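You operate a simulated robot arm through the tools that you are given. There is no shell and no other tool. Be economical: measure what you need, move in short steps, check, and stop when the job is done.

Carry out the task below with a simulated two-armed robot. There is one attempt and no reset: what you move stays moved.

## Task
Tidy the low bench: jar lid on, trinket box shut, blue bag zipped and put on the end seat.
Where things are to end (x, y in the base frame): zip bag within 0.06 m of [-0.19, 1.56].
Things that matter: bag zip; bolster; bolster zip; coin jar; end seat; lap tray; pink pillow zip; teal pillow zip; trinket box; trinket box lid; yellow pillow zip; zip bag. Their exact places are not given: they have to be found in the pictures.

The check looks at the end state, three seconds after you hand in, the way a careful person would. Anything else that was tipped, shoved, dropped, spilled or broken makes it a failure. Lids that push on must go on centred and level and be pressed home; caps that screw on are set level and turned clockwise until they are tight.

## Robot
Two 7-joint arms with two-finger parallel grippers on one trunk, on a base that drives. Base frame: it is fixed to the floor where the robot stands at the start and does not move with it; the origin is under the middle of the robot, x ahead of it, y to its left, z up. Readings come in m, degrees, newtons and seconds.
The left shoulder is at the start at [0.06, 0.143, 0.751], the right one opposite. With the tool pointing down near the work surface each hand reaches from about 0.22 to 0.5 m from the robot's upright axis, wherever it stands, measured 20 degrees to its own side. Places, roughly: bag zip [0.5, -0.3, 0.5]; bolster [-0.25, 1.75, 0.25]; bolster zip [0, 1.9, 0.3]; end seat [-0.1, 1.3, 0.4]; pink pillow zip [0.7, 0.1, 0.3]; teal pillow zip [0.7, 0.3, 0.3]; trinket box lid [0.7, -0.1, 0.5]; yellow pillow zip [0.7, 0.4, 0.3]. Payload 1.57 kg a hand.
The tool frame of a hand sits at the grasp point between the pads (the TCP): z along the fingers, y along the line on which they close. The tips reach 0.03 m beyond it. The gripper opens to 0.11 m. The fingers are 0.024 m wide and 0.012 m thick; the gripper's body (0.048 by 0.112 m) begins 0.078 m behind the TCP.
Orientation is that of the tool frame in the base frame, as a unit quaternion [x, y, z, w]. With the fingers straight down and closing along the base's y, the tool's x points along the base's -x, its y along +y and its z along -z.

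## Interface
- The arms move only by the tool arm_command. It takes "left_series", "right_series" or both (then of equal length, played together; a hand with none holds still); each is text: rows parted by semicolons, each of 7 numbers parted by spaces: the closure, from 0 (fully open) to 1 (shut), then the shift along the tool's x, y, z in units of 25 mm (1.0 is 25 mm), then the turn, a rotation vector about the tool's x, y, z in units of 4 degrees (1.0 is 4 degrees). In form: gripper x y z rx ry rz; .... A call has 1 to 10 rows; each row shifts and turns the commanded pose from where the row before left it, along the tool's axes as they then stand. A call with a number of a shift or a turn outside -1 to 1 is refused whole. Each row takes 0.2 s and may step no farther than 0.05 m and 8.6 degrees from the row before; otherwise, or with a gripper value out of range, the whole call is refused. Where a pose cannot be reached the arm comes as near as it can. A force on the tool above 40 N (or 10 N above the force at the start of the call, whichever is more), or a blocked arm, ends the call early, and 0.2 s more pass. The fingers move at their own pace (about 0.045 m/s each) and stop on an object; they squeeze with about 23 N. The grip force told is the motor's: it shows also when the fingers shut on nothing. Time passes only in rows, and 0.2 s behind the last, so rows that do not move let the fingers close. The reply holds the time, the measured pose of the TCP, the force on the tool along the base axes, the opening and the grip force, in the units named above and with some noise, with the torque about the TCP (base axes, N m) and any sound that the robot's microphone picked up.
- Cameras (640 x 400 px; columns grow to the right, rows downward): "scene" is now at [0.0427, -0.0082, 1.353]; the picture's right is [-0.14, -0.99, 0.00], its down [-0.80, 0.11, -0.58] and it looks along [0.58, -0.08, -0.81] (base axes); focal length 291 px, centre (320, 200). "left" rides on the left gripper at [0.07, -0.016, -0.142] in its tool frame; the picture's right is [0.23, 0.97, 0.00], its down [-0.86, 0.20, -0.48] and it looks along [-0.47, 0.11, 0.88] (tool axes); focal length 222 px, centre (320, 200). "right" rides on the right gripper at [0.07, 0.016, -0.141] in its tool frame; the picture's right is [-0.23, 0.97, 0.00], its down [-0.86, -0.20, -0.48] and it looks along [-0.47, -0.11, 0.88] (tool axes); focal length 222 px, centre (320, 200).
- get_image(camera): a new picture of that camera. It takes no simulated time.
- slide_trunk(by): slides the trunk up (or, below 0, down) by that many m; the arms and the scene camera ride with it, the base frame stays. It gives what a move gives, with no picture.
- base_move(legs): drives the robot by 1 to 6 legs, each [ahead, left, turn to the left] in m, m and degrees, along the robot's own axes; the way and the turn of a leg run together, so that a leg with both is an arc; at most 1.5 m and 180 degrees a leg. The arms and the cameras ride along, it lands a little off, and it stops where it bumps. It gives what a move gives.
- head_to(pan, tilt): turns the head with the scene camera to pan (to the left, within 86 degrees either way) and tilt (down, from -29 to 69), counted from straight ahead of the robot. It gives what a move gives.
- point_at(camera, pixels): for up to 12 pixels [column, row] of the newest picture of that camera ("zoom" is the newest enlarged one), the place [x, y, z] in the base frame of the surface seen there, good to about 0.002 m. It takes no simulated time.
- enlarge(camera, box): a new picture of the part [left, top, right, bottom] of that camera's present view, enlarged. It takes no simulated time.
- hand_in(): hands the job in; it is judged then, once.

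Work in short steps. Measure before you move; look again where a grasp or a placing could have gone wrong, and mend it. You have 80 turns and 62 pictures in all, those below and enlarged ones among them. Open the grippers and draw the arms clear of the work before you hand the job in, unless the task says otherwise; then end with one line.

The tools are called after "Call:" as a command line: name --argument value ..., lists and objects as JSON in quotes. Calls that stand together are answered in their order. arm_command: Moves the arms, as the interface text tells. Its arguments: {"type":"object","properties":{"left_series":{"type":"string"},"right_series":{"type":"string"}},"required":[]} The other tools are called the same way: slide_trunk (by) slides the trunk up or down; base_move (legs) drives the base; head_to (pan, tilt) turns the head that bears the scene camera; get_image (camera) takes a picture; point_at (camera, pixels) gives the place of the surface under pixels of a picture; enlarge (camera, box) takes an enlarged picture of a part of a camera's view; hand_in () hands the job in.

At the start:

```text
clock: 0.0
left_position: [0.4602, 0.0318, 0.7179]
left_tool_rot: [0.001, 1.0, 0.001, 0.0]
left_wrist_force: [-0.3, 0.1, -0.2]
left_torque: [0.0, 0.01, 0.01]
left_grip_width: 0.1098
left_gripper_force: 0.0
right_position: [0.3971, -0.3916, 0.7362]
right_tool_rot: [0.001, 1.0, 0.001, 0.0]
right_wrist_force: [-0.2, 0.0, -0.1]
right_torque: [0.0, 0.02, -0.04]
right_grip_width: 0.1097
right_gripper_force: 0.0
trunk travel left (down, up): [-0.35, 0.24]
robot x, y, heading: [0.001, -0.0011, -0.1]
head pan, tilt: [-7.9, 54.3]
```

scene: 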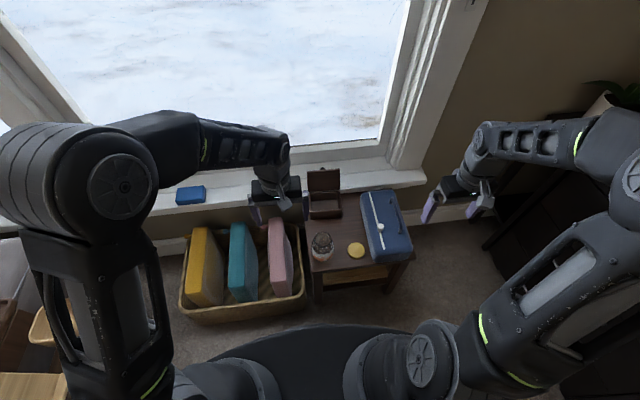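
right: 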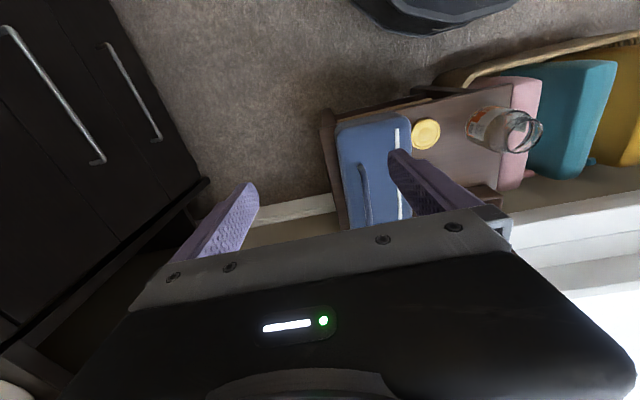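
left: 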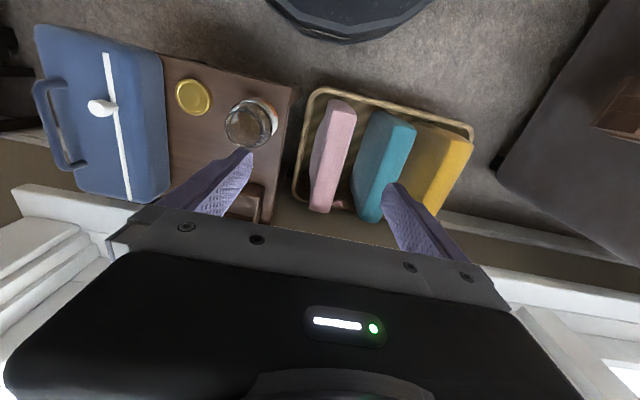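

The bench shows jar (322,245), lid (356,250), box (324,195), bag (385,225). I enlarge that region.

Call:
enlarge --camera "scene" --box '[280, 150, 440, 300]'

Call:
enlarge --camera "left" --box '[20, 10, 320, 220]'

```text
2.67 times, centred on (360, 225) of scene
```

zoom: 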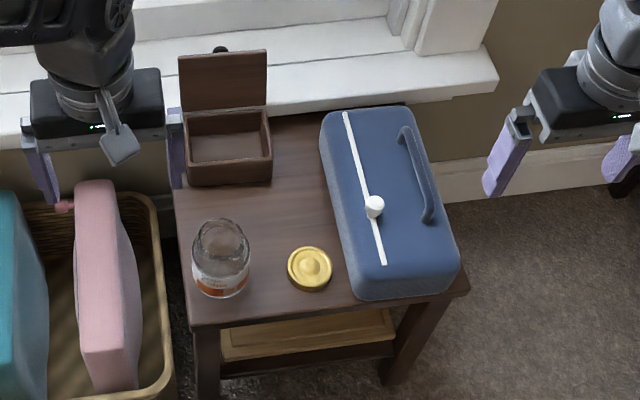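

```text
1.90 times, centred on (170, 115) of left
```

zoom: 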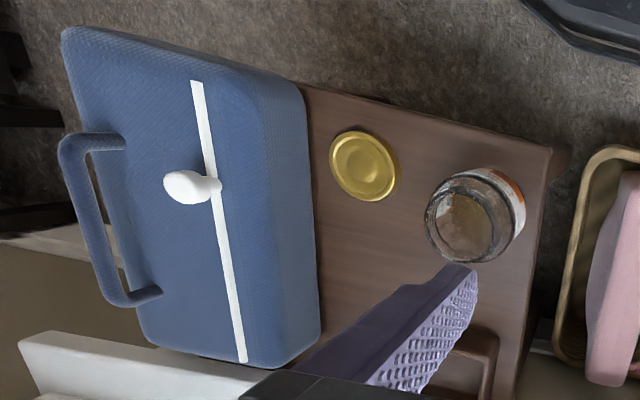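

Measuring from the left zoom: lid centre (364,168), jar rim, bag tape ends, pull, handle, table.

Call:
point_at --camera "zoom" --pixels '[[364, 168], [334, 165], [396, 175], [430, 225], [497, 215], [468, 178], [400, 240], [196, 82], [242, 360], [180, 186], [80, 210], [130, 220]]'

Call:
point_at --camera "scene" --pixels '[[356, 247], [322, 241], [307, 171], [339, 170], [310, 218], [341, 217], [311, 193], [340, 191], [325, 205], [360, 193], [398, 210], [312, 268]]'

```text
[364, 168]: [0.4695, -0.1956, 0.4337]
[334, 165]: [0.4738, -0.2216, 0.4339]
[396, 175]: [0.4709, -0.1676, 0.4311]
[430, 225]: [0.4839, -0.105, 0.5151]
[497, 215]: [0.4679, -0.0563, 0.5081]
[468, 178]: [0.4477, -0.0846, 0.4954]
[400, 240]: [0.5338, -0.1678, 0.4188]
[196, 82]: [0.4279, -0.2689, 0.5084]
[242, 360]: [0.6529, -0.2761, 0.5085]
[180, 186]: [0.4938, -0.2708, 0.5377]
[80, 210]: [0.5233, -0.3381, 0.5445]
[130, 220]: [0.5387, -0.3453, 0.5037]
```

```text
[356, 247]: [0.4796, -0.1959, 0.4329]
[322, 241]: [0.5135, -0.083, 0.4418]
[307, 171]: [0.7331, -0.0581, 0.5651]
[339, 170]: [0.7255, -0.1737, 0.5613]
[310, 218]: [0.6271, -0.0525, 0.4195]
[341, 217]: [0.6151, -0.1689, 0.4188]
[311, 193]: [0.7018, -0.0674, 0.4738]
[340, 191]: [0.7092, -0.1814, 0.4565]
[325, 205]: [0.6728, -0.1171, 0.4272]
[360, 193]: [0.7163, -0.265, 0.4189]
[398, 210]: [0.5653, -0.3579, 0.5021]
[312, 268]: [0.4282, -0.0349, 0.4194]
```

Now a look to the left at the end seat, bolster and lap tray.

Call:
head_to --pan 85 --tilt 35

Call:
get_image --camera "scene"

```text
clock: 1.7
left_position: [0.46, 0.0317, 0.7179]
left_tool_rot: [0.0, 1.0, 0.0, -0.001]
left_wrist_force: [-0.2, 0.9, 0.2]
left_torque: [0.01, -0.02, -0.02]
left_grip_width: 0.1101
left_gripper_force: 0.1
right_position: [0.3982, -0.3917, 0.7372]
right_tool_rot: [0.0, 1.0, 0.0, 0.0]
right_wrist_force: [-0.1, -1.2, 0.1]
right_torque: [-0.01, 0.0, 0.0]
right_grip_width: 0.1097
right_gripper_force: 0.1
trunk travel left (down, up): [-0.35, 0.24]
robot x, y, heading: [0.0027, 0.0007, 0.1]
head pan, tilt: [85.0, 35.0]
```

```text
56 pictures are left
```

scene: 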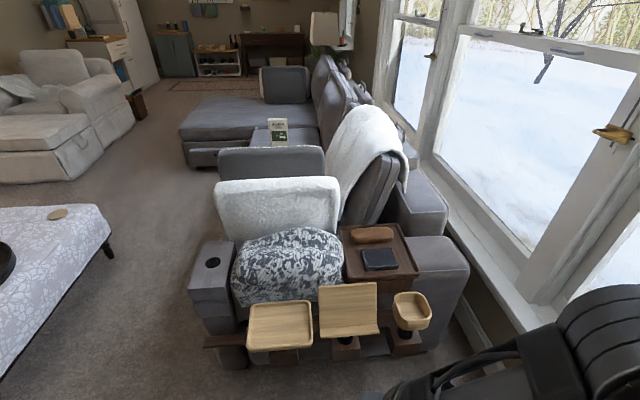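

I measure several surfaces around the end seat.

Call:
point_at --camera "scene" --pixels '[[280, 325], [348, 310], [411, 312], [380, 258], [290, 265], [290, 235], [290, 295], [212, 270], [280, 205], [230, 345], [440, 270], [240, 310]]'

Call:
enlarge --camera "scene" --box '[180, 170, 480, 380]'

```text
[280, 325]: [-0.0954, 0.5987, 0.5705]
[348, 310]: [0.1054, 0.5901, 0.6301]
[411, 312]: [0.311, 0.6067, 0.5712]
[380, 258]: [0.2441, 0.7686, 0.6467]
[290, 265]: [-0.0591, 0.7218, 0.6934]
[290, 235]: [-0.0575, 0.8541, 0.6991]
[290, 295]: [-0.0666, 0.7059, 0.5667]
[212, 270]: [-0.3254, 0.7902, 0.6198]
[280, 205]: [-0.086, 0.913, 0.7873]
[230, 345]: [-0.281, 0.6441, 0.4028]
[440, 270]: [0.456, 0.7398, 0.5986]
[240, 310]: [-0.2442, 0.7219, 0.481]
```

```text
1.90 times, centred on (330, 275) of scene
```

zoom: 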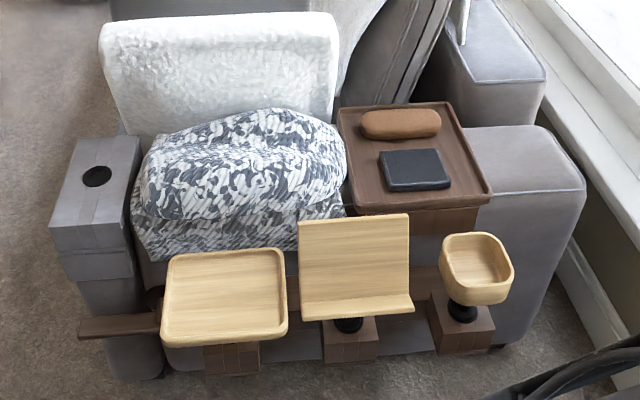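

Call:
point_at --camera "scene" --pixels '[[245, 115], [278, 135], [270, 160], [220, 155], [285, 85], [320, 140], [250, 183], [300, 180], [210, 150], [340, 90], [365, 140], [262, 140]]'

Call:
enlarge --camera "scene" --box '[170, 40, 430, 220]'

```text
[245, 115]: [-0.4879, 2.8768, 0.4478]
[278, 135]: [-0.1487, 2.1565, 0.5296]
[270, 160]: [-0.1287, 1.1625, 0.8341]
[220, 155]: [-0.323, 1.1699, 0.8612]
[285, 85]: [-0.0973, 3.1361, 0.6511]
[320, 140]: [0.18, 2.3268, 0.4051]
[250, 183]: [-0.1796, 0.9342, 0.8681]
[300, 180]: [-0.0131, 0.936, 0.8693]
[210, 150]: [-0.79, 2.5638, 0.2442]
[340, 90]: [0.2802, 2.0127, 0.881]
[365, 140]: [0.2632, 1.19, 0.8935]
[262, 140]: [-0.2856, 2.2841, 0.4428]
```

```text
2.22 times, centred on (300, 130) of scene
```

zoom: 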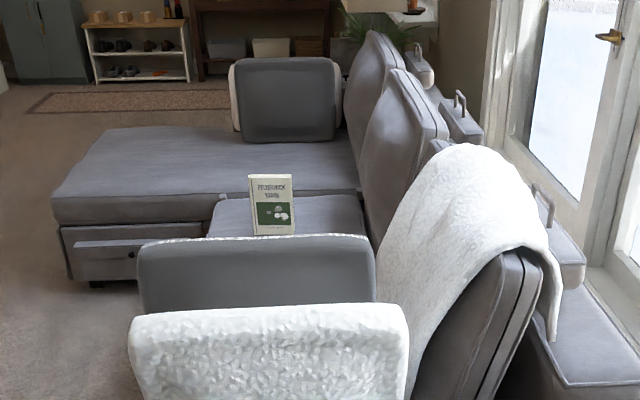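

The target seat spot is hidden behind cushions; I'll see it later from the other side. Head back to the bench and a tight zoom on the zip.

Call:
head_to --pan -20 --tilt 50

Call:
enlarge --camera "left" --box '[70, 35, 150, 205]'

Call:
get_image --camera "scene"

```text
clock: 3.5
left_position: [0.4595, 0.031, 0.7182]
left_tool_rot: [0.001, 1.0, 0.0, 0.0]
left_wrist_force: [0.6, 0.2, -0.1]
left_torque: [-0.03, 0.01, 0.01]
left_grip_width: 0.11
left_gripper_force: 0.1
right_position: [0.3976, -0.3932, 0.7375]
right_tool_rot: [0.0, 1.0, 0.0, 0.0]
right_wrist_force: [-0.4, 0.8, 0.5]
right_torque: [0.01, 0.03, 0.02]
right_grip_width: 0.1101
right_gripper_force: 0.0
trunk travel left (down, up): [-0.35, 0.24]
robot x, y, heading: [-0.0016, 0.0011, -0.1]
head pan, tilt: [-20.0, 50.0]
```

```text
2.35 times, centred on (110, 120) of left
```

zoom: 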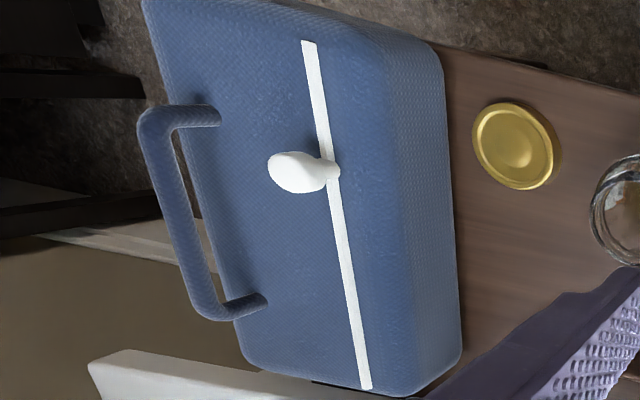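

```text
52 pictures are left
```

scene: 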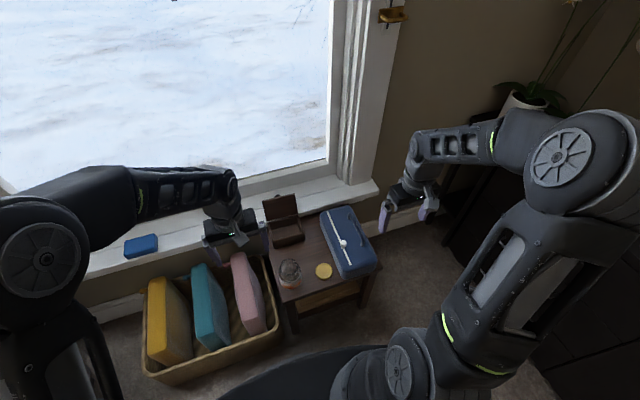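

Tight zoom on the tape to tell the open side from the closed side.

Call:
enlarge --camera "scene" --box '[320, 200, 375, 285]'

Call:
enlarge --camera "left" --box '[85, 90, 125, 120]'

Call:
enlarge --camera "left" --box '[360, 90, 480, 230]'

```text
4.71 times, centred on (348, 242) of scene
```

zoom: 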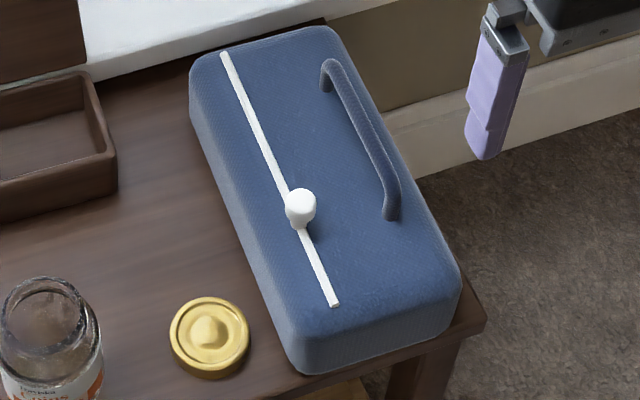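

```text
13.33 times, centred on (105, 105) of left
```

zoom: 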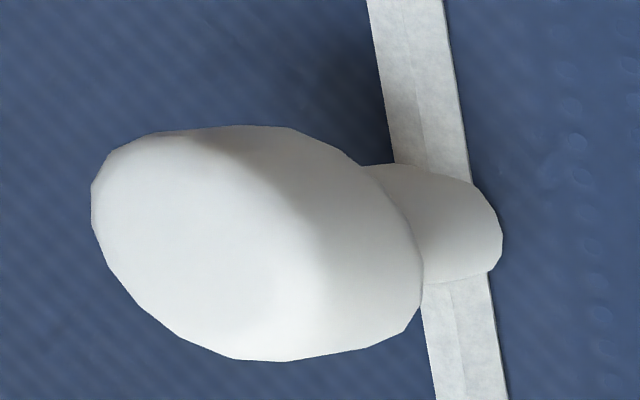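

```text
2.86 times, centred on (420, 160) of left
```

zoom: 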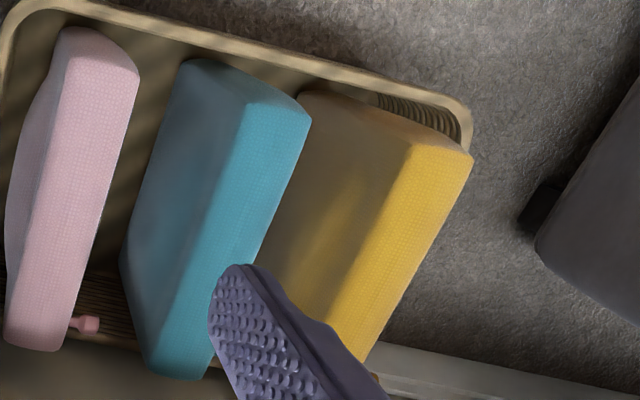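

Zip side unclear; I'll look at jar mouth/lid details, and the back of the trinket box.

Call:
enlarge --camera "left" --box '[165, 60, 295, 160]'

Call:
enlarge --camera "scene" --box '[250, 185, 340, 295]'

```text
4.00 times, centred on (230, 110) of left
```

zoom: 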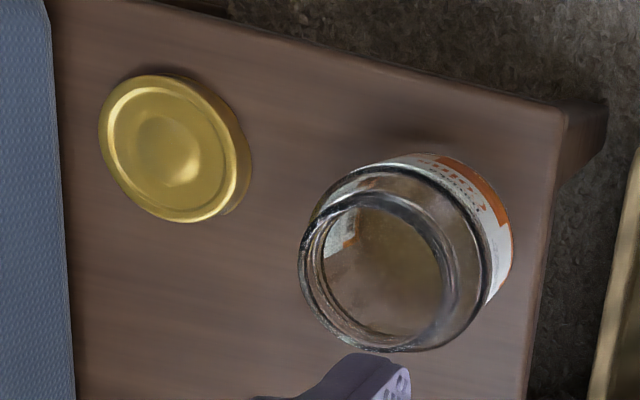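

```text
3.64 times, centred on (295, 240) of scene
```

zoom: 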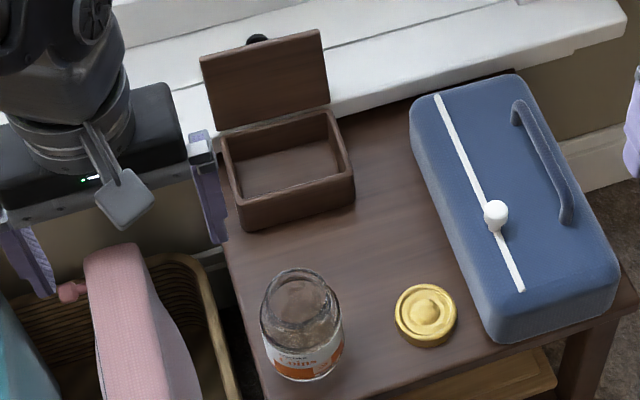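

I will bring the right hand above the gold lid (0.472,-0.195) at z≈0.62, and begin turning it so the fingers close along base x (away from the bag).

Call:
point_at --camera "zoom" --pixels '[[398, 308], [455, 308], [427, 287], [428, 335], [427, 312], [267, 290], [337, 290], [302, 269], [240, 190], [262, 85], [262, 40], [256, 38]]'

Call:
arm_command --right_series "0 -0.37 0.985 0.585 0 0 0;0 -0.37 0.985 0.585 0 0 0;0 -0.37 0.985 0.585 0 0 0;0 -0.37 0.985 0.585 0 0 0;0 -0.37 0.985 0.585 0 0 0;0 -0.37 0.985 0.585 0 0 0;0 -0.37 0.985 0.585 0 0 0;0 -0.37 0.985 0.585 0 0 0"

Call:
arm_command --right_series "0 0 0 0 0 0 -1;0 0 0 0 0 0 -1;0 0 0 0 0 0 -1;0 0 0 0 0 0 -1;0 0 0 0 0 0 -1;0 0 0 0 0 0 -1;0 0 0 0 0 0 -1;0 0 0 0 0 0 -1;0 0 0 0 0 0 -1;0 0 0 0 0 0 -1"

Call:
arm_command --right_series "0 0 0 0 0 0 -1;0 0 0 0 0 0 -1;0 0 0 0 0 0 -1;0 0 0 0 0 0 -1;0 0 0 0 0 0 -1;0 0 0 0 0 0 -1;0 0 0 0 0 0 -1;0 0 0 0 0 0 -1;0 0 0 0 0 0 -1;0 0 0 0 0 0 -1"

```text
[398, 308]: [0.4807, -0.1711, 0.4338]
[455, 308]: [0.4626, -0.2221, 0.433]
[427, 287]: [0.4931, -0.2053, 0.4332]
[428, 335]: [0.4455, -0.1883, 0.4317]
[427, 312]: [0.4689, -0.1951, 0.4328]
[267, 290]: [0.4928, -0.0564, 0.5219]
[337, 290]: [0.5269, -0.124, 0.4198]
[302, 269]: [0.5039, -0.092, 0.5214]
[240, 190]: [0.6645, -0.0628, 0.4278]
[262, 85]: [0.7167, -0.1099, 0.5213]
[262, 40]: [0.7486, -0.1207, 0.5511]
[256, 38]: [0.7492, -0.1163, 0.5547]
```

```text
clock: 5.3
left_position: [0.4603, 0.0304, 0.7177]
left_tool_rot: [0.001, 1.0, 0.0, -0.001]
left_wrist_force: [0.3, -0.8, -0.1]
left_torque: [-0.05, 0.0, -0.01]
left_grip_width: 0.1094
left_gripper_force: 0.0
right_position: [0.472, -0.1929, 0.6184]
right_tool_rot: [0.001, 1.0, 0.0, 0.0]
right_wrist_force: [0.3, 0.6, -0.2]
right_torque: [0.01, 0.02, -0.02]
right_grip_width: 0.1098
right_gripper_force: 0.0
trunk travel left (down, up): [-0.35, 0.24]
robot x, y, heading: [0.0005, -0.0027, 0.1]
head pan, tilt: [-20.0, 50.0]
```

```text
clock: 7.5
left_position: [0.4609, 0.0322, 0.7188]
left_tool_rot: [0.001, 1.0, 0.0, 0.0]
left_wrist_force: [-0.3, -0.7, 0.4]
left_torque: [0.0, 0.01, 0.03]
left_grip_width: 0.1102
left_gripper_force: 0.1
right_position: [0.4704, -0.1959, 0.6189]
right_tool_rot: [-0.343, 0.939, 0.0, 0.0]
right_wrist_force: [-1.0, -0.2, 0.0]
right_torque: [-0.02, 0.02, 0.01]
right_grip_width: 0.1104
right_gripper_force: 0.1
trunk travel left (down, up): [-0.35, 0.24]
robot x, y, heading: [-0.0022, -0.0007, 0.4]
head pan, tilt: [-20.0, 50.0]
```

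```text
clock: 9.7
left_position: [0.4604, 0.0311, 0.7181]
left_tool_rot: [0.0, 1.0, -0.001, 0.0]
left_wrist_force: [0.0, 0.0, 0.1]
left_torque: [0.02, 0.0, 0.03]
left_grip_width: 0.1099
left_gripper_force: 0.0
right_position: [0.4703, -0.1959, 0.6196]
right_tool_rot: [-0.643, 0.766, 0.001, 0.001]
right_wrist_force: [-0.1, -0.2, 0.4]
right_torque: [-0.03, -0.02, 0.0]
right_grip_width: 0.11
right_gripper_force: 0.2
trunk travel left (down, up): [-0.35, 0.24]
robot x, y, heading: [0.0019, 0.0011, -0.2]
head pan, tilt: [-20.0, 50.0]
```

Now turned 80°. Lid centre at (0.470,-0.197), top z 0.433; descend to TCP z≈0.453 and close.

Call:
arm_command --right_series "0.2 0 0 0.95 0 0 0;0.2 0 0 0.95 0 0 0;0.2 0 0 0.95 0 0 0;0.2 0 0 0.95 0 0 0;0.2 0 0 0.95 0 0 0;0.2 0 0 0.95 0 0 0;0.2 0 0 0.95 0 0 0"

Call:
get_image --camera "right"

```text
clock: 11.3
left_position: [0.4598, 0.0321, 0.717]
left_tool_rot: [0.0, 1.0, 0.0, 0.0]
left_wrist_force: [0.4, 0.4, -0.1]
left_torque: [0.0, 0.02, 0.01]
left_grip_width: 0.1102
left_gripper_force: 0.1
right_position: [0.4712, -0.1952, 0.4515]
right_tool_rot: [-0.643, 0.766, 0.001, 0.0]
right_wrist_force: [-0.7, -0.6, -0.4]
right_torque: [0.02, 0.01, 0.05]
right_grip_width: 0.088
right_gripper_force: 0.2
trunk travel left (down, up): [-0.35, 0.24]
robot x, y, heading: [-0.0019, -0.0024, 0.0]
head pan, tilt: [-20.0, 50.0]
```

```text
46 pictures are left
```

right: 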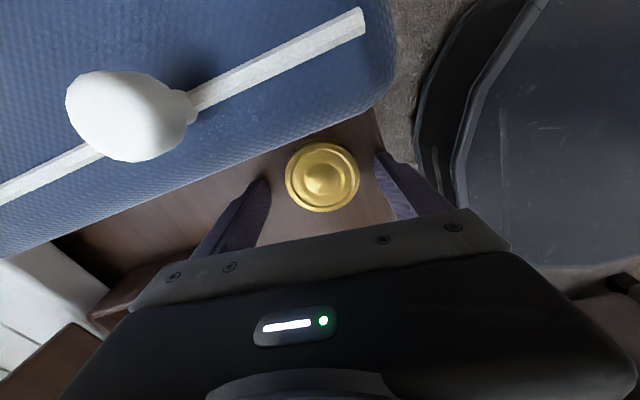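

Lid is centred between the pads. Close and lift.

Call:
arm_command --right_series "1 0 0 0 0 0 0;1 0 0 0 0 0 0;1 0 0 0 0 0 0;1 0 0 0 0 0 0;1 0 0 0 0 0 0"

Call:
arm_command --right_series "1 0 0 -0.9 0 0 0;1 0 0 -0.9 0 0 0;1 0 0 -0.9 0 0 0;1 0 0 -0.9 0 0 0;1 0 0 -0.9 0 0 0;1 0 0 -0.9 0 0 0"

Call:
get_image --camera "right"

Call:
get_image --camera "left"

```text
clock: 12.5
left_position: [0.4603, 0.032, 0.7193]
left_tool_rot: [0.001, 1.0, -0.001, 0.0]
left_wrist_force: [0.1, 0.2, 0.2]
left_torque: [-0.02, 0.01, -0.03]
left_grip_width: 0.11
left_gripper_force: 0.1
right_position: [0.4706, -0.1948, 0.4529]
right_tool_rot: [-0.643, 0.766, 0.0, 0.0]
right_wrist_force: [0.1, -0.1, 0.1]
right_torque: [0.01, 0.0, 0.03]
right_grip_width: 0.0588
right_gripper_force: 23.0
trunk travel left (down, up): [-0.35, 0.24]
robot x, y, heading: [-0.0017, 0.0012, 0.1]
head pan, tilt: [-20.0, 50.0]
```

```text
clock: 13.9
left_position: [0.4599, 0.0315, 0.7184]
left_tool_rot: [0.0, 1.0, 0.0, 0.0]
left_wrist_force: [-0.1, -0.6, 0.2]
left_torque: [0.0, 0.03, -0.05]
left_grip_width: 0.1099
left_gripper_force: 0.1
right_position: [0.4722, -0.1954, 0.5879]
right_tool_rot: [-0.643, 0.766, 0.0, -0.001]
right_wrist_force: [-0.6, 0.1, -0.4]
right_torque: [0.0, -0.03, -0.01]
right_grip_width: 0.0584
right_gripper_force: 22.9
trunk travel left (down, up): [-0.35, 0.24]
robot x, y, heading: [0.0012, 0.0034, 0.1]
head pan, tilt: [-20.0, 50.0]
```

```text
45 pictures are left
```

right: 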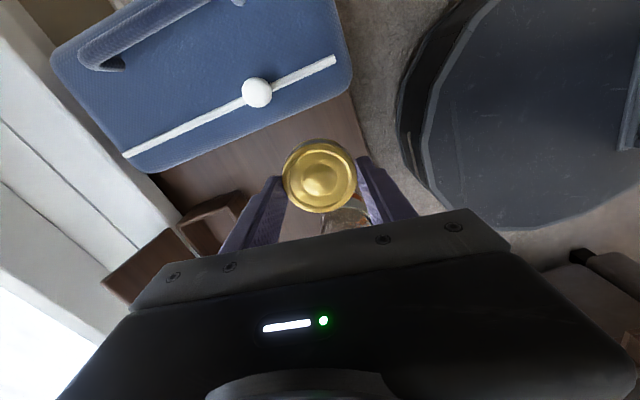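

```text
44 pictures are left
```

left: 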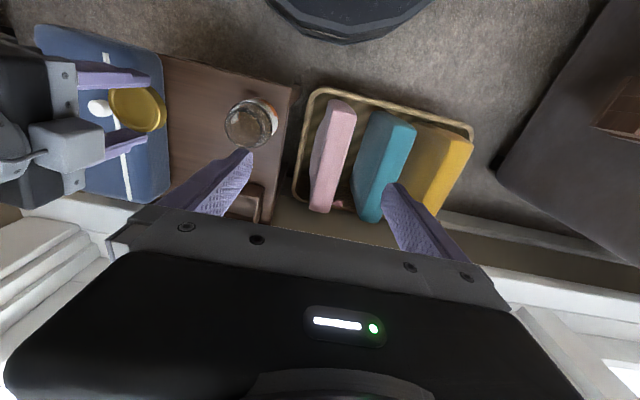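

Lid held. Now precise jar mouth: zoom left camera around jar (250,122).

Call:
enlarge --camera "left" --box '[215, 90, 285, 155]'

Call:
point_at --camera "right" --pixels '[[286, 177], [354, 177], [320, 143], [320, 210], [320, 180]]'

```text
6.15 times, centred on (250, 122) of left
```

zoom: 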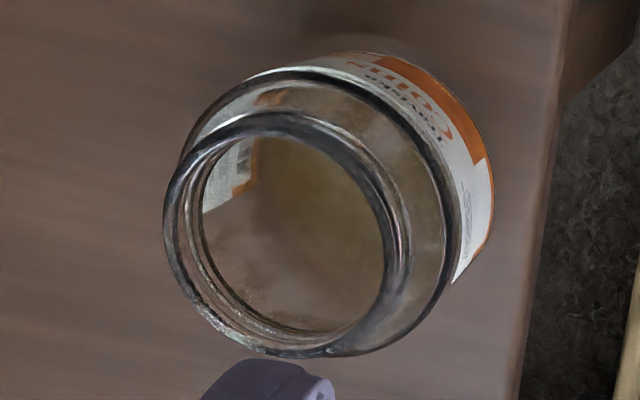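

```text
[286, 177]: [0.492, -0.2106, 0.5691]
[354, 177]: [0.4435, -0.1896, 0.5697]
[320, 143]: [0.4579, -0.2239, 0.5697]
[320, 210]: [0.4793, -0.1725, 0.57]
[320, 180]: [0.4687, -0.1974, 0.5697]
```

Call:
point_at --camera "zoom" --pixels '[[170, 215], [183, 285], [225, 332], [300, 351], [390, 260], [375, 190], [330, 140], [270, 120], [215, 140], [185, 170], [400, 225], [345, 345]]'

```text
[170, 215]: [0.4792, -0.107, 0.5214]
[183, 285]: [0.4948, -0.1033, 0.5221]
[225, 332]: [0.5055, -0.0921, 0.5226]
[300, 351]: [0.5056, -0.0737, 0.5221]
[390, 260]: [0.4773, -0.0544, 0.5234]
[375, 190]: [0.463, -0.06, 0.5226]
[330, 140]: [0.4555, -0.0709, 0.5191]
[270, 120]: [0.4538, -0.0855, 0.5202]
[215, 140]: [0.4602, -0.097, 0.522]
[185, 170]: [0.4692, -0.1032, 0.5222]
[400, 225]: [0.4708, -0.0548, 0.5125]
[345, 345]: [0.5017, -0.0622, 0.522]
```

Mouth circle fits centre (0.481,-0.080), r 0.027, rim z 0.522. Move the lid over it while the left hand gets out of the way.

Call:
arm_command --left_series "0 0 1 0 0 0 0;0 0 1 0 0 0 0;0 0 1 0 0 0 0;0 0 1 0 0 0 0;0 0 1 0 0 0 0;0 0 0 0 0 0 0;0 0 0 0 0 0 0" --right_series "1 0 0 0 0 0 0;1 -0.946 0.074 0 0 0 0;1 -0.946 0.074 0 0 0 0;1 -0.946 0.074 0 0 0 0;1 -0.946 0.074 0 0 0 0;1 -0.946 0.074 0 0 0 0;1 0 0 0 0 0 0"

Call:
get_image --camera "right"

```text
clock: 15.5
left_position: [0.4594, 0.1571, 0.7179]
left_tool_rot: [0.001, 1.0, 0.0, 0.0]
left_wrist_force: [-0.3, -0.5, -0.2]
left_torque: [-0.04, 0.0, -0.01]
left_grip_width: 0.1096
left_gripper_force: 0.0
right_position: [0.4856, -0.078, 0.5872]
right_tool_rot: [-0.643, 0.766, 0.0, 0.0]
right_wrist_force: [0.6, 0.3, 0.3]
right_torque: [0.01, 0.0, 0.0]
right_grip_width: 0.0588
right_gripper_force: 22.8
trunk travel left (down, up): [-0.35, 0.24]
robot x, y, heading: [0.0, -0.0027, 0.1]
head pan, tilt: [-20.0, 50.0]
```

```text
42 pictures are left
```

right: 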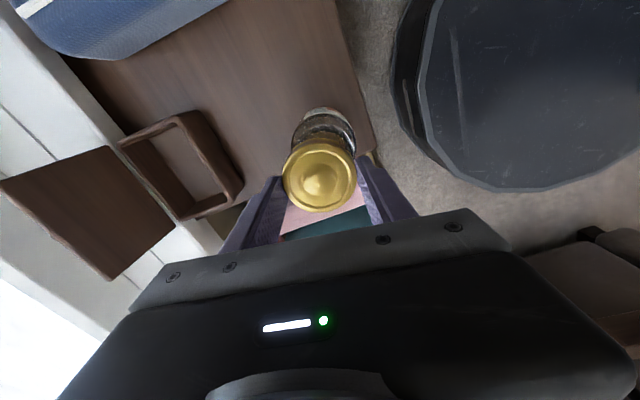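

Measure lid centre again in this picture.

Call:
point_at --camera "right" --pixels '[[286, 177], [354, 177], [320, 143], [320, 210], [296, 154], [344, 154], [296, 200], [344, 200]]'

```text
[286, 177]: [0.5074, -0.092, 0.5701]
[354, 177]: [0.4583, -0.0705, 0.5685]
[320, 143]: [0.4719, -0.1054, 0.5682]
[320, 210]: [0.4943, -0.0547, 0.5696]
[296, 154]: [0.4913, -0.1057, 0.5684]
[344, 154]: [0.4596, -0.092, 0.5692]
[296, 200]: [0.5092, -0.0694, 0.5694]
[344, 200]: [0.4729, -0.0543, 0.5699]
```

Lid centre (0.483,-0.0805): shift 2 mm in -x and lower until first contact.

Call:
arm_command --right_series "1 0.014 0.08 0 0 0 0;1 0 0 0.6 0 0 0;1 0 0 0.5 0 0 0;1 0 0 0.12 0 0 0;1 0 0 0.12 0 0 0;1 0 0 0.12 0 0 0"

```text
clock: 16.9
left_position: [0.4591, 0.1565, 0.7205]
left_tool_rot: [0.001, 1.0, 0.0, -0.001]
left_wrist_force: [-0.5, 0.1, 0.4]
left_torque: [0.0, 0.01, 0.0]
left_grip_width: 0.11
left_gripper_force: 0.2
right_position: [0.4824, -0.0771, 0.5535]
right_tool_rot: [-0.643, 0.766, 0.0, 0.0]
right_wrist_force: [-2.4, -3.4, 18.7]
right_torque: [-0.49, 0.29, -0.04]
right_grip_width: 0.0586
right_gripper_force: 22.1
trunk travel left (down, up): [-0.35, 0.24]
robot x, y, heading: [0.0007, 0.0012, 0.2]
head pan, tilt: [-20.0, 50.0]
```

Contact at 18.7 N with lid top ≈0.535; torque suggests contact on the (-x,-y) edge. Look before going on.

Call:
enlarge --camera "scene" --box '[255, 230, 345, 300]'

Call:
enlarge --camera "right" --box '[265, 90, 375, 220]'

```text
5.71 times, centred on (300, 265) of scene
```

zoom: 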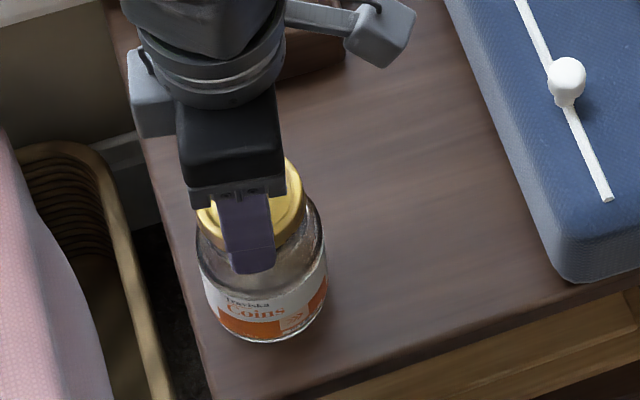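

```text
3.08 times, centred on (320, 155) of right
```

zoom: 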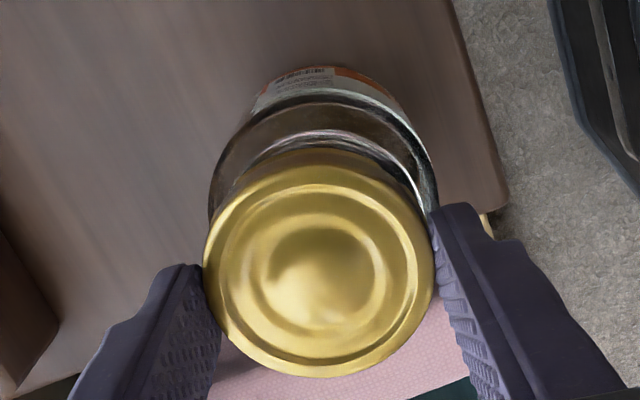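

Measure lid edge and visible jar rim here.

Call:
point_at --camera "zoom" --pixels '[[320, 168], [320, 370], [210, 265], [428, 265], [245, 195], [395, 195], [320, 140], [265, 165], [320, 95], [225, 195], [435, 185]]'

```text
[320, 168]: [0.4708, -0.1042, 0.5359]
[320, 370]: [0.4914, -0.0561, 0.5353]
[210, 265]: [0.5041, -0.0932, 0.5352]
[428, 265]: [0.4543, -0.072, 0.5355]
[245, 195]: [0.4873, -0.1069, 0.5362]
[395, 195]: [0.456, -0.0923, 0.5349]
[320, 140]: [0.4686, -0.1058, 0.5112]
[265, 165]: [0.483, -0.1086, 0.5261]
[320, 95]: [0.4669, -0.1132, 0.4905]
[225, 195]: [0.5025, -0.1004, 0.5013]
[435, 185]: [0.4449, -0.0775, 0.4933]
```

Lid is level and centred within 1 mm and rests on the neck; try a clockwise turn with this light pressure and see if it descends.

Call:
arm_command --right_series "1 0 0 0 0 0 1;1 0 0 0 0 0 1;1 0 0 0 0 0 1;1 0 0 0 0 0 1;1 0 0 0 0 0 1;1 0 0 0 0 0 1;1 0 0 0 0 0 1;1 0 0 0 0 0 1;1 0 0 0 0 0 1;1 0 0 0 0 0 1"

```text
clock: 18.8
left_position: [0.4589, 0.1559, 0.7202]
left_tool_rot: [0.001, 1.0, 0.0, 0.001]
left_wrist_force: [-1.0, -0.4, 0.0]
left_torque: [0.03, 0.0, 0.01]
left_grip_width: 0.1097
left_gripper_force: 0.1
right_position: [0.4803, -0.0761, 0.5529]
right_tool_rot: [-0.4, 0.917, -0.001, -0.001]
right_wrist_force: [-6.4, -2.4, 23.0]
right_torque: [0.1, 0.8, 0.16]
right_grip_width: 0.0585
right_gripper_force: 22.9
trunk travel left (down, up): [-0.35, 0.24]
robot x, y, heading: [-0.0, 0.0009, 0.0]
head pan, tilt: [-20.0, 50.0]
stopped in row 9 (right hand): the force on the tool passed its limit at 41 N (the readings are from after the stop); the commanded pose is now the measured one
```

Stopped at 41 N after ~33°. Look at lid and jar.

Call:
enlarge --camera "right" --box '[265, 90, 375, 220]'

Call:
enlarge --camera "scene" --box '[265, 245, 315, 295]'

```text
3.08 times, centred on (320, 155) of right
```

zoom: 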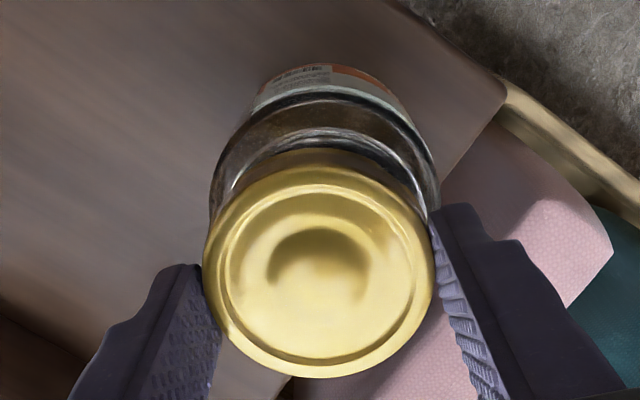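

```text
8.00 times, centred on (290, 270) of scene
```

zoom: 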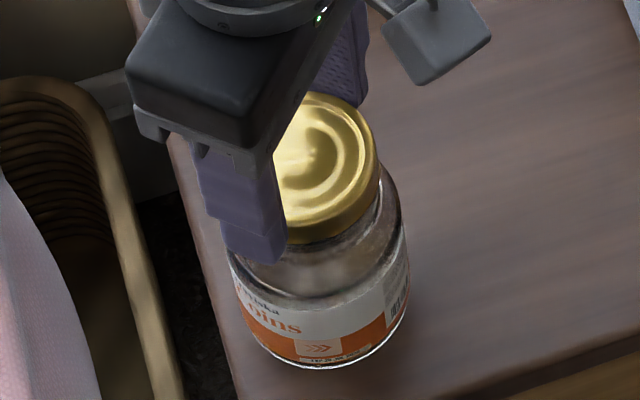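

The jar turned with the lid, and it didn't descend. Lift off 45 mm and shift the hand aside to re-measure the mouth.

Call:
arm_command --right_series "1 0 0 -0.4 0 0 0;1 0 0 -0.7 0 0 0;1 0 0 -0.7 0 0 0;1 -0.8 0 0 0 0 0;1 -0.8 0 0 0 0 0;1 -0.4 0 0 0 0 0;1 0 0 0 0 0 0"

Call:
enlarge --camera "right" --box '[250, 60, 390, 220]'

```text
clock: 20.4
left_position: [0.4599, 0.1557, 0.7177]
left_tool_rot: [0.002, 1.0, 0.0, 0.0]
left_wrist_force: [0.3, -0.3, 0.0]
left_torque: [0.01, -0.02, -0.01]
left_grip_width: 0.1104
left_gripper_force: 0.1
right_position: [0.5153, -0.0375, 0.5947]
right_tool_rot: [-0.401, 0.916, 0.0, -0.001]
right_wrist_force: [0.3, 0.3, 0.4]
right_torque: [0.0, 0.0, -0.01]
right_grip_width: 0.0586
right_gripper_force: 23.3
trunk travel left (down, up): [-0.35, 0.24]
robot x, y, heading: [0.0004, -0.0012, 0.2]
head pan, tilt: [-20.0, 50.0]
```

```text
2.50 times, centred on (320, 140) of right
```

zoom: 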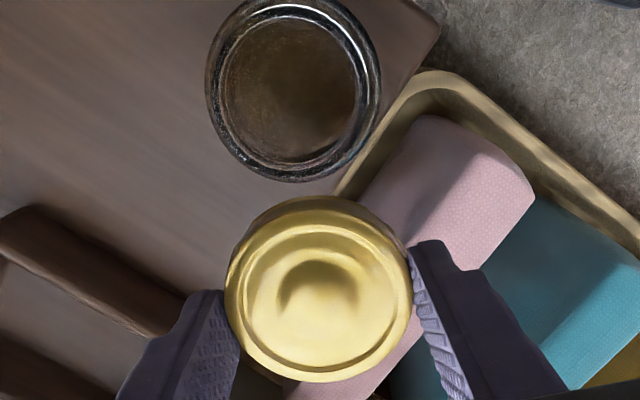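

Measure mouth rim and lid rim from this zoom.

Call:
point_at --camera "zoom" --pixels '[[214, 85], [224, 130], [255, 165], [300, 177], [345, 155], [368, 110], [228, 45], [231, 285], [409, 285], [320, 203], [320, 378], [255, 230]]'

Call:
point_at --camera "zoom" --pixels '[[385, 230], [260, 350], [380, 352], [218, 60], [240, 152], [275, 173], [325, 169], [358, 138], [245, 18], [370, 60], [350, 25], [222, 88]]'

```text
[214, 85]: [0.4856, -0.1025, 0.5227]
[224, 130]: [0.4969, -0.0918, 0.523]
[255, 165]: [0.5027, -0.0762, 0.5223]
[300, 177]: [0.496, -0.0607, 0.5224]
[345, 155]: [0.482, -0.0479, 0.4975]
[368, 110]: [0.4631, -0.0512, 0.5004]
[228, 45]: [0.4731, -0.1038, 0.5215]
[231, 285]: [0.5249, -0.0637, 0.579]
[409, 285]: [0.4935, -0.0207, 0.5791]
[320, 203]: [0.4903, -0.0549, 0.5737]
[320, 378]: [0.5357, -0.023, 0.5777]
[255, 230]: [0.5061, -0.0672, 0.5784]
```

```text
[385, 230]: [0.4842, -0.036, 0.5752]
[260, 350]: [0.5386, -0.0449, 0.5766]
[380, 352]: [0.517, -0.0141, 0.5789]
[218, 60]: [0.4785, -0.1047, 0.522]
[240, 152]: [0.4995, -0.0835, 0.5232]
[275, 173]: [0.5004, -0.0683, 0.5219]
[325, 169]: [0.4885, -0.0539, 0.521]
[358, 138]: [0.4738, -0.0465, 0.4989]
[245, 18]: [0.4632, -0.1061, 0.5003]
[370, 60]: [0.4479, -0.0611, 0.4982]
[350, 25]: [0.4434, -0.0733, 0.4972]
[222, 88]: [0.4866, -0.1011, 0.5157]
```

Mouth is now at (0.475,-0.0776); lid centre (0.511,-0.0407). Shift over it, lower to ~8 mm above, and recheck.

Call:
arm_command --right_series "1 0.7 0.02 0 0 0 0;1 0.7 0.02 0 0 0 0;1 0.66 0.018 0 0 0 0;1 0 0 0.7 0 0 0;1 0 0 0.6 0 0 0;1 0 0 0 0 0 0"

Call:
enlarge --camera "right" --box '[265, 90, 375, 220]'

```text
clock: 21.8
left_position: [0.4599, 0.1564, 0.7187]
left_tool_rot: [0.001, 1.0, -0.001, 0.0]
left_wrist_force: [-0.9, 0.7, 0.5]
left_torque: [0.0, 0.0, 0.03]
left_grip_width: 0.1103
left_gripper_force: 0.1
right_position: [0.4802, -0.0767, 0.5626]
right_tool_rot: [-0.401, 0.916, 0.0, -0.001]
right_wrist_force: [-0.9, -1.3, -0.8]
right_torque: [-0.04, 0.01, -0.02]
right_grip_width: 0.0585
right_gripper_force: 23.4
trunk travel left (down, up): [-0.35, 0.24]
robot x, y, heading: [-0.0004, 0.0018, 0.1]
head pan, tilt: [-20.0, 50.0]
```

```text
3.08 times, centred on (320, 155) of right
```

zoom: 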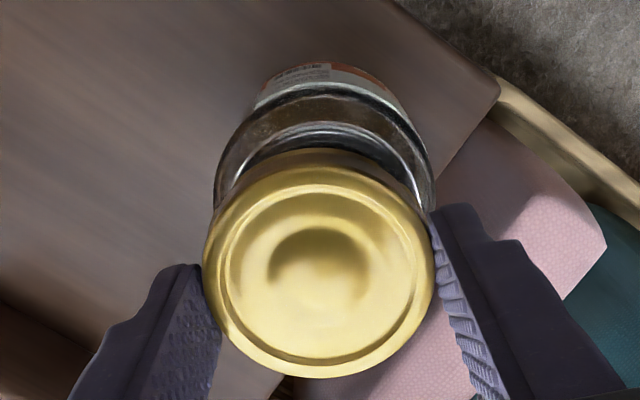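

Call:
point_at --camera "zoom" --pixels '[[209, 270], [428, 270], [245, 197], [395, 347], [395, 197], [245, 347], [320, 372], [320, 170], [228, 170], [325, 97], [425, 165], [280, 105]]'

Call:
point_at --camera "zoom" --pixels '[[218, 190], [236, 145], [258, 118], [300, 98], [360, 101], [385, 115], [410, 140], [430, 180], [320, 125], [265, 145], [390, 145], [250, 160]]'

```text
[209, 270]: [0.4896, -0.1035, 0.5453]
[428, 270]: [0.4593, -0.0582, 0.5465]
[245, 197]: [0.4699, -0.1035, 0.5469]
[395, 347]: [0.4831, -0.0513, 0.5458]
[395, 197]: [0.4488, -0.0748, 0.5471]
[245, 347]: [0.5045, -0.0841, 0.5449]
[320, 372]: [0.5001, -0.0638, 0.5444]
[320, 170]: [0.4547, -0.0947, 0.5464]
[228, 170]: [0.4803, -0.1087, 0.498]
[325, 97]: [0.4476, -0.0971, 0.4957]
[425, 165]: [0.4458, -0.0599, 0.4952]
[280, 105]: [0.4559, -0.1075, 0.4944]
```

```text
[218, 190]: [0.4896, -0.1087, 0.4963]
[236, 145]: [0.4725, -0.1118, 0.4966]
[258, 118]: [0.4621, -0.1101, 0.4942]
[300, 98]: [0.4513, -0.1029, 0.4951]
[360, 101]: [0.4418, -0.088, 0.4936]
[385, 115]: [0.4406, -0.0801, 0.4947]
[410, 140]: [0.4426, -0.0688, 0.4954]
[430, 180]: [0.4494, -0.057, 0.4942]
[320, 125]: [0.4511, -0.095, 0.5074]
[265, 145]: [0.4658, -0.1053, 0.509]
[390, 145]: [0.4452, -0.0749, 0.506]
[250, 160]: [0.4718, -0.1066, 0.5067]
```

Lid is within 1 mm but tilted ≈2.3° in the grip; correct tilt and lower gently.

Call:
arm_command --right_series "1 0.03 0.05 0 0 -0.57 0;1 0 0 0.25 0 0 0;1 0 0 0.08 0 0 0;1 0 0 0.08 0 0 0;1 0 0 0.08 0 0 0;1 0 0 0 0 0 0"

```text
clock: 23.2
left_position: [0.4587, 0.1563, 0.7192]
left_tool_rot: [0.001, 1.0, 0.001, 0.0]
left_wrist_force: [0.4, -0.8, -0.2]
left_torque: [0.0, -0.01, -0.01]
left_grip_width: 0.1099
left_gripper_force: 0.0
right_position: [0.4787, -0.0771, 0.5532]
right_tool_rot: [-0.401, 0.916, 0.007, 0.018]
right_wrist_force: [-2.2, -3.4, 16.4]
right_torque: [-0.46, 0.32, 0.01]
right_grip_width: 0.0586
right_gripper_force: 22.4
trunk travel left (down, up): [-0.35, 0.24]
robot x, y, heading: [-0.0, -0.001, -0.0]
head pan, tilt: [-20.0, 50.0]
```

Contact at 16 N again on the (-x,-y) side, so the lid should shift that way (tool +x). Slide 1.5 mm under light load and read.

Call:
arm_command --right_series "1 0.03 0 -0.04 0 0 0;1 0.03 0 0 0 0 0;1 0 0 0.04 0 0 0"

```text
clock: 24.0
left_position: [0.4591, 0.1573, 0.7187]
left_tool_rot: [0.001, 1.0, -0.001, 0.0]
left_wrist_force: [-0.4, -0.8, -0.4]
left_torque: [-0.02, -0.03, -0.01]
left_grip_width: 0.1101
left_gripper_force: 0.1
right_position: [0.4772, -0.0779, 0.5524]
right_tool_rot: [-0.401, 0.916, 0.008, 0.018]
right_wrist_force: [0.9, 1.0, 18.0]
right_torque: [-0.29, 0.31, 0.01]
right_grip_width: 0.0584
right_gripper_force: 23.4
trunk travel left (down, up): [-0.35, 0.24]
robot x, y, heading: [-0.0024, 0.0003, 0.1]
head pan, tilt: [-20.0, 50.0]
```

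Slight improvement. Press a bit harder to see whether it snaps down.

Call:
arm_command --right_series "1 0 0 0.06 0 0 0;1 0 0 0.06 0 0 0;1 0 0 0 0 0 0"

Call:
enlarge --camera "scene" --box '[265, 245, 315, 295]'

```text
clock: 24.8
left_position: [0.4594, 0.157, 0.7199]
left_tool_rot: [0.001, 1.0, -0.001, 0.001]
left_wrist_force: [0.3, 0.0, -0.5]
left_torque: [0.0, -0.03, 0.02]
left_grip_width: 0.1101
left_gripper_force: 0.1
right_position: [0.4763, -0.079, 0.5486]
right_tool_rot: [-0.401, 0.916, 0.008, 0.019]
right_wrist_force: [1.3, -0.1, 19.0]
right_torque: [-0.29, 0.24, 0.01]
right_grip_width: 0.0588
right_gripper_force: 22.6
trunk travel left (down, up): [-0.35, 0.24]
robot x, y, heading: [0.0026, 0.0019, 0.2]
head pan, tilt: [-20.0, 50.0]
```

```text
8.00 times, centred on (290, 270) of scene
```

zoom: 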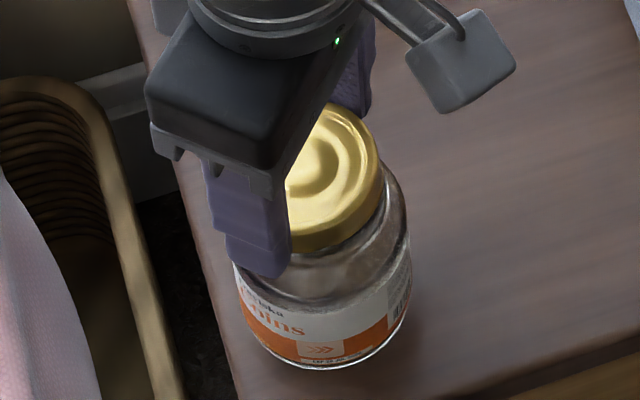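

It went down ~3.8 mm with little extra force. Check lid height vs grip slip.

Call:
point_at --camera "zoom" --pixels '[[340, 115], [372, 150], [365, 190], [320, 225], [295, 225], [330, 165]]'

Call:
arm_command --right_series "1 0 0 0.06 0 0 0;1 0 0 0.06 0 0 0;1 0 0 0.06 0 0 0;1 0 0 0 0 0 0"

```text
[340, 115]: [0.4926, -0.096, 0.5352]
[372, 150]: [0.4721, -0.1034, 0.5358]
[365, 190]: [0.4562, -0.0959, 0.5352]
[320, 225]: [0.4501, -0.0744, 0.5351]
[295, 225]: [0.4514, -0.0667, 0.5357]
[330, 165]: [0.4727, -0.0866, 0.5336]
```

```text
clock: 25.8
left_position: [0.4602, 0.1551, 0.7176]
left_tool_rot: [0.0, 1.0, -0.001, 0.0]
left_wrist_force: [-0.1, 0.6, 1.2]
left_torque: [0.02, 0.0, -0.05]
left_grip_width: 0.11
left_gripper_force: 0.1
right_position: [0.4767, -0.0787, 0.544]
right_tool_rot: [-0.401, 0.916, 0.008, 0.017]
right_wrist_force: [0.3, 1.1, 17.3]
right_torque: [-0.25, 0.3, 0.0]
right_grip_width: 0.0585
right_gripper_force: 22.9
trunk travel left (down, up): [-0.35, 0.24]
robot x, y, heading: [0.0019, 0.0039, -0.2]
head pan, tilt: [-20.0, 50.0]
```

The lid stays level at z 0.5355 while the fingers slipped down it. Release, rise, shut the fingers and press on the lid centre (0.4765,-0.077).

Call:
arm_command --right_series "0 0 0 -0.2 0 0 0;0 0 0 0 0 0 0;0 0 0 0 0 0 0;0 0 0 -0.8 0 0.57 0;0 0 0 -0.8 0 0 0;1 0 0 0 0 0 0;1 0 0 0 0 0 0;1 0 0 0 0 0 0;1 0 0 0 0 0 0;1 0 0 0 0 0 0"

Call:
enlarge --camera "right" --box '[250, 80, 390, 220]'

Call:
enlarge --camera "scene" --box '[265, 245, 315, 295]'

```text
clock: 28.0
left_position: [0.4591, 0.1569, 0.7189]
left_tool_rot: [0.001, 1.0, 0.0, 0.0]
left_wrist_force: [-0.7, 0.3, -0.9]
left_torque: [0.02, -0.01, 0.0]
left_grip_width: 0.11
left_gripper_force: 0.2
right_position: [0.4759, -0.0778, 0.5908]
right_tool_rot: [-0.401, 0.916, 0.0, -0.001]
right_wrist_force: [0.0, -0.6, -0.2]
right_torque: [0.02, 0.0, 0.02]
right_grip_width: 0.0039
right_gripper_force: 0.1
trunk travel left (down, up): [-0.35, 0.24]
robot x, y, heading: [-0.0, 0.0006, -0.3]
head pan, tilt: [-20.0, 50.0]
```

```text
2.86 times, centred on (320, 150) of right
```

zoom: 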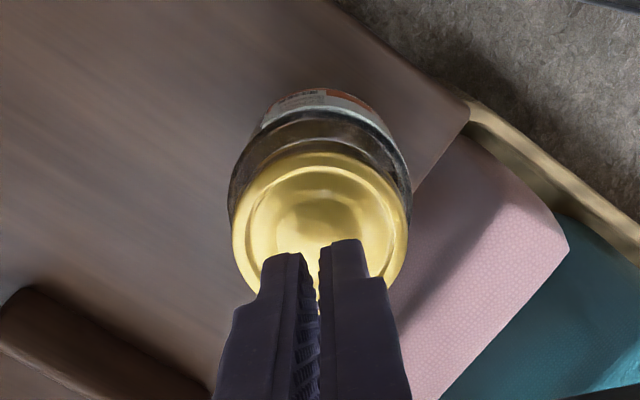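

```text
8.00 times, centred on (290, 270) of scene
```

zoom: 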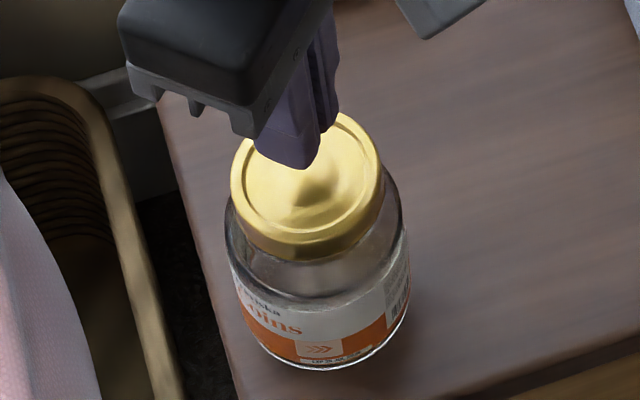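

Lid rests level and centred. Press down with the closed fingers at its centre.

Call:
point_at --camera "zoom" --pixels '[[233, 190], [250, 230], [300, 245], [350, 225], [378, 180], [365, 135], [345, 118], [250, 150]]'

Call:
arm_command --right_series "1 0 0 0.7 0 0 0;1 0 0 0.3 0 0 0;1 0 0 0.08 0 0 0;1 0 0 0.08 0 0 0;1 0 0 0.08 0 0 0;1 0 0 0.08 0 0 0;1 0 0 0 0 0 0"

```text
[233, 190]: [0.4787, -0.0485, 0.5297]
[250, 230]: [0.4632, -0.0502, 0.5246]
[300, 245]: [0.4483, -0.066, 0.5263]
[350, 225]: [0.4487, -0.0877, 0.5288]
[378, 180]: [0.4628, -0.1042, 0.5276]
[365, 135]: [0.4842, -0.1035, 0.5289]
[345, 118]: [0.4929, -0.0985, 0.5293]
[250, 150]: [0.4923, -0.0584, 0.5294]
```

```text
clock: 29.6
left_position: [0.4575, 0.1568, 0.7194]
left_tool_rot: [0.001, 1.0, -0.002, 0.0]
left_wrist_force: [-0.9, -1.0, 0.5]
left_torque: [-0.02, 0.01, -0.01]
left_grip_width: 0.11
left_gripper_force: 0.0
right_position: [0.4757, -0.0782, 0.5583]
right_tool_rot: [-0.401, 0.916, -0.001, 0.001]
right_wrist_force: [-2.3, -1.3, 24.3]
right_torque: [-0.05, 0.09, -0.01]
right_grip_width: 0.0
right_gripper_force: 21.0
trunk travel left (down, up): [-0.35, 0.24]
robot x, y, heading: [-0.0015, -0.0022, -0.3]
head pan, tilt: [-20.0, 50.0]
```

On release the lid dropped to top z≈0.529. Press to ~38 N.

Call:
arm_command --right_series "1 0 0 0.08 0 0 0;1 0 0 0.06 0 0 0;1 0 0 0 0 0 0"

```text
clock: 30.1
left_position: [0.4585, 0.1569, 0.7187]
left_tool_rot: [0.001, 1.0, 0.0, 0.001]
left_wrist_force: [-0.5, 0.6, 0.5]
left_torque: [-0.03, 0.0, 0.01]
left_grip_width: 0.11
left_gripper_force: 0.1
right_position: [0.4773, -0.0781, 0.5576]
right_tool_rot: [-0.401, 0.916, -0.002, 0.002]
right_wrist_force: [-7.2, -3.3, 27.6]
right_torque: [-0.17, 0.28, -0.04]
right_grip_width: 0.0
right_gripper_force: 21.3
trunk travel left (down, up): [-0.35, 0.24]
robot x, y, heading: [0.0023, 0.0031, -0.1]
head pan, tilt: [-20.0, 50.0]
stopped in row 2 (right hand): the force on the tool passed its limit at 43 N (the readings are from after the stop); the commanded pose is now the measured one
```

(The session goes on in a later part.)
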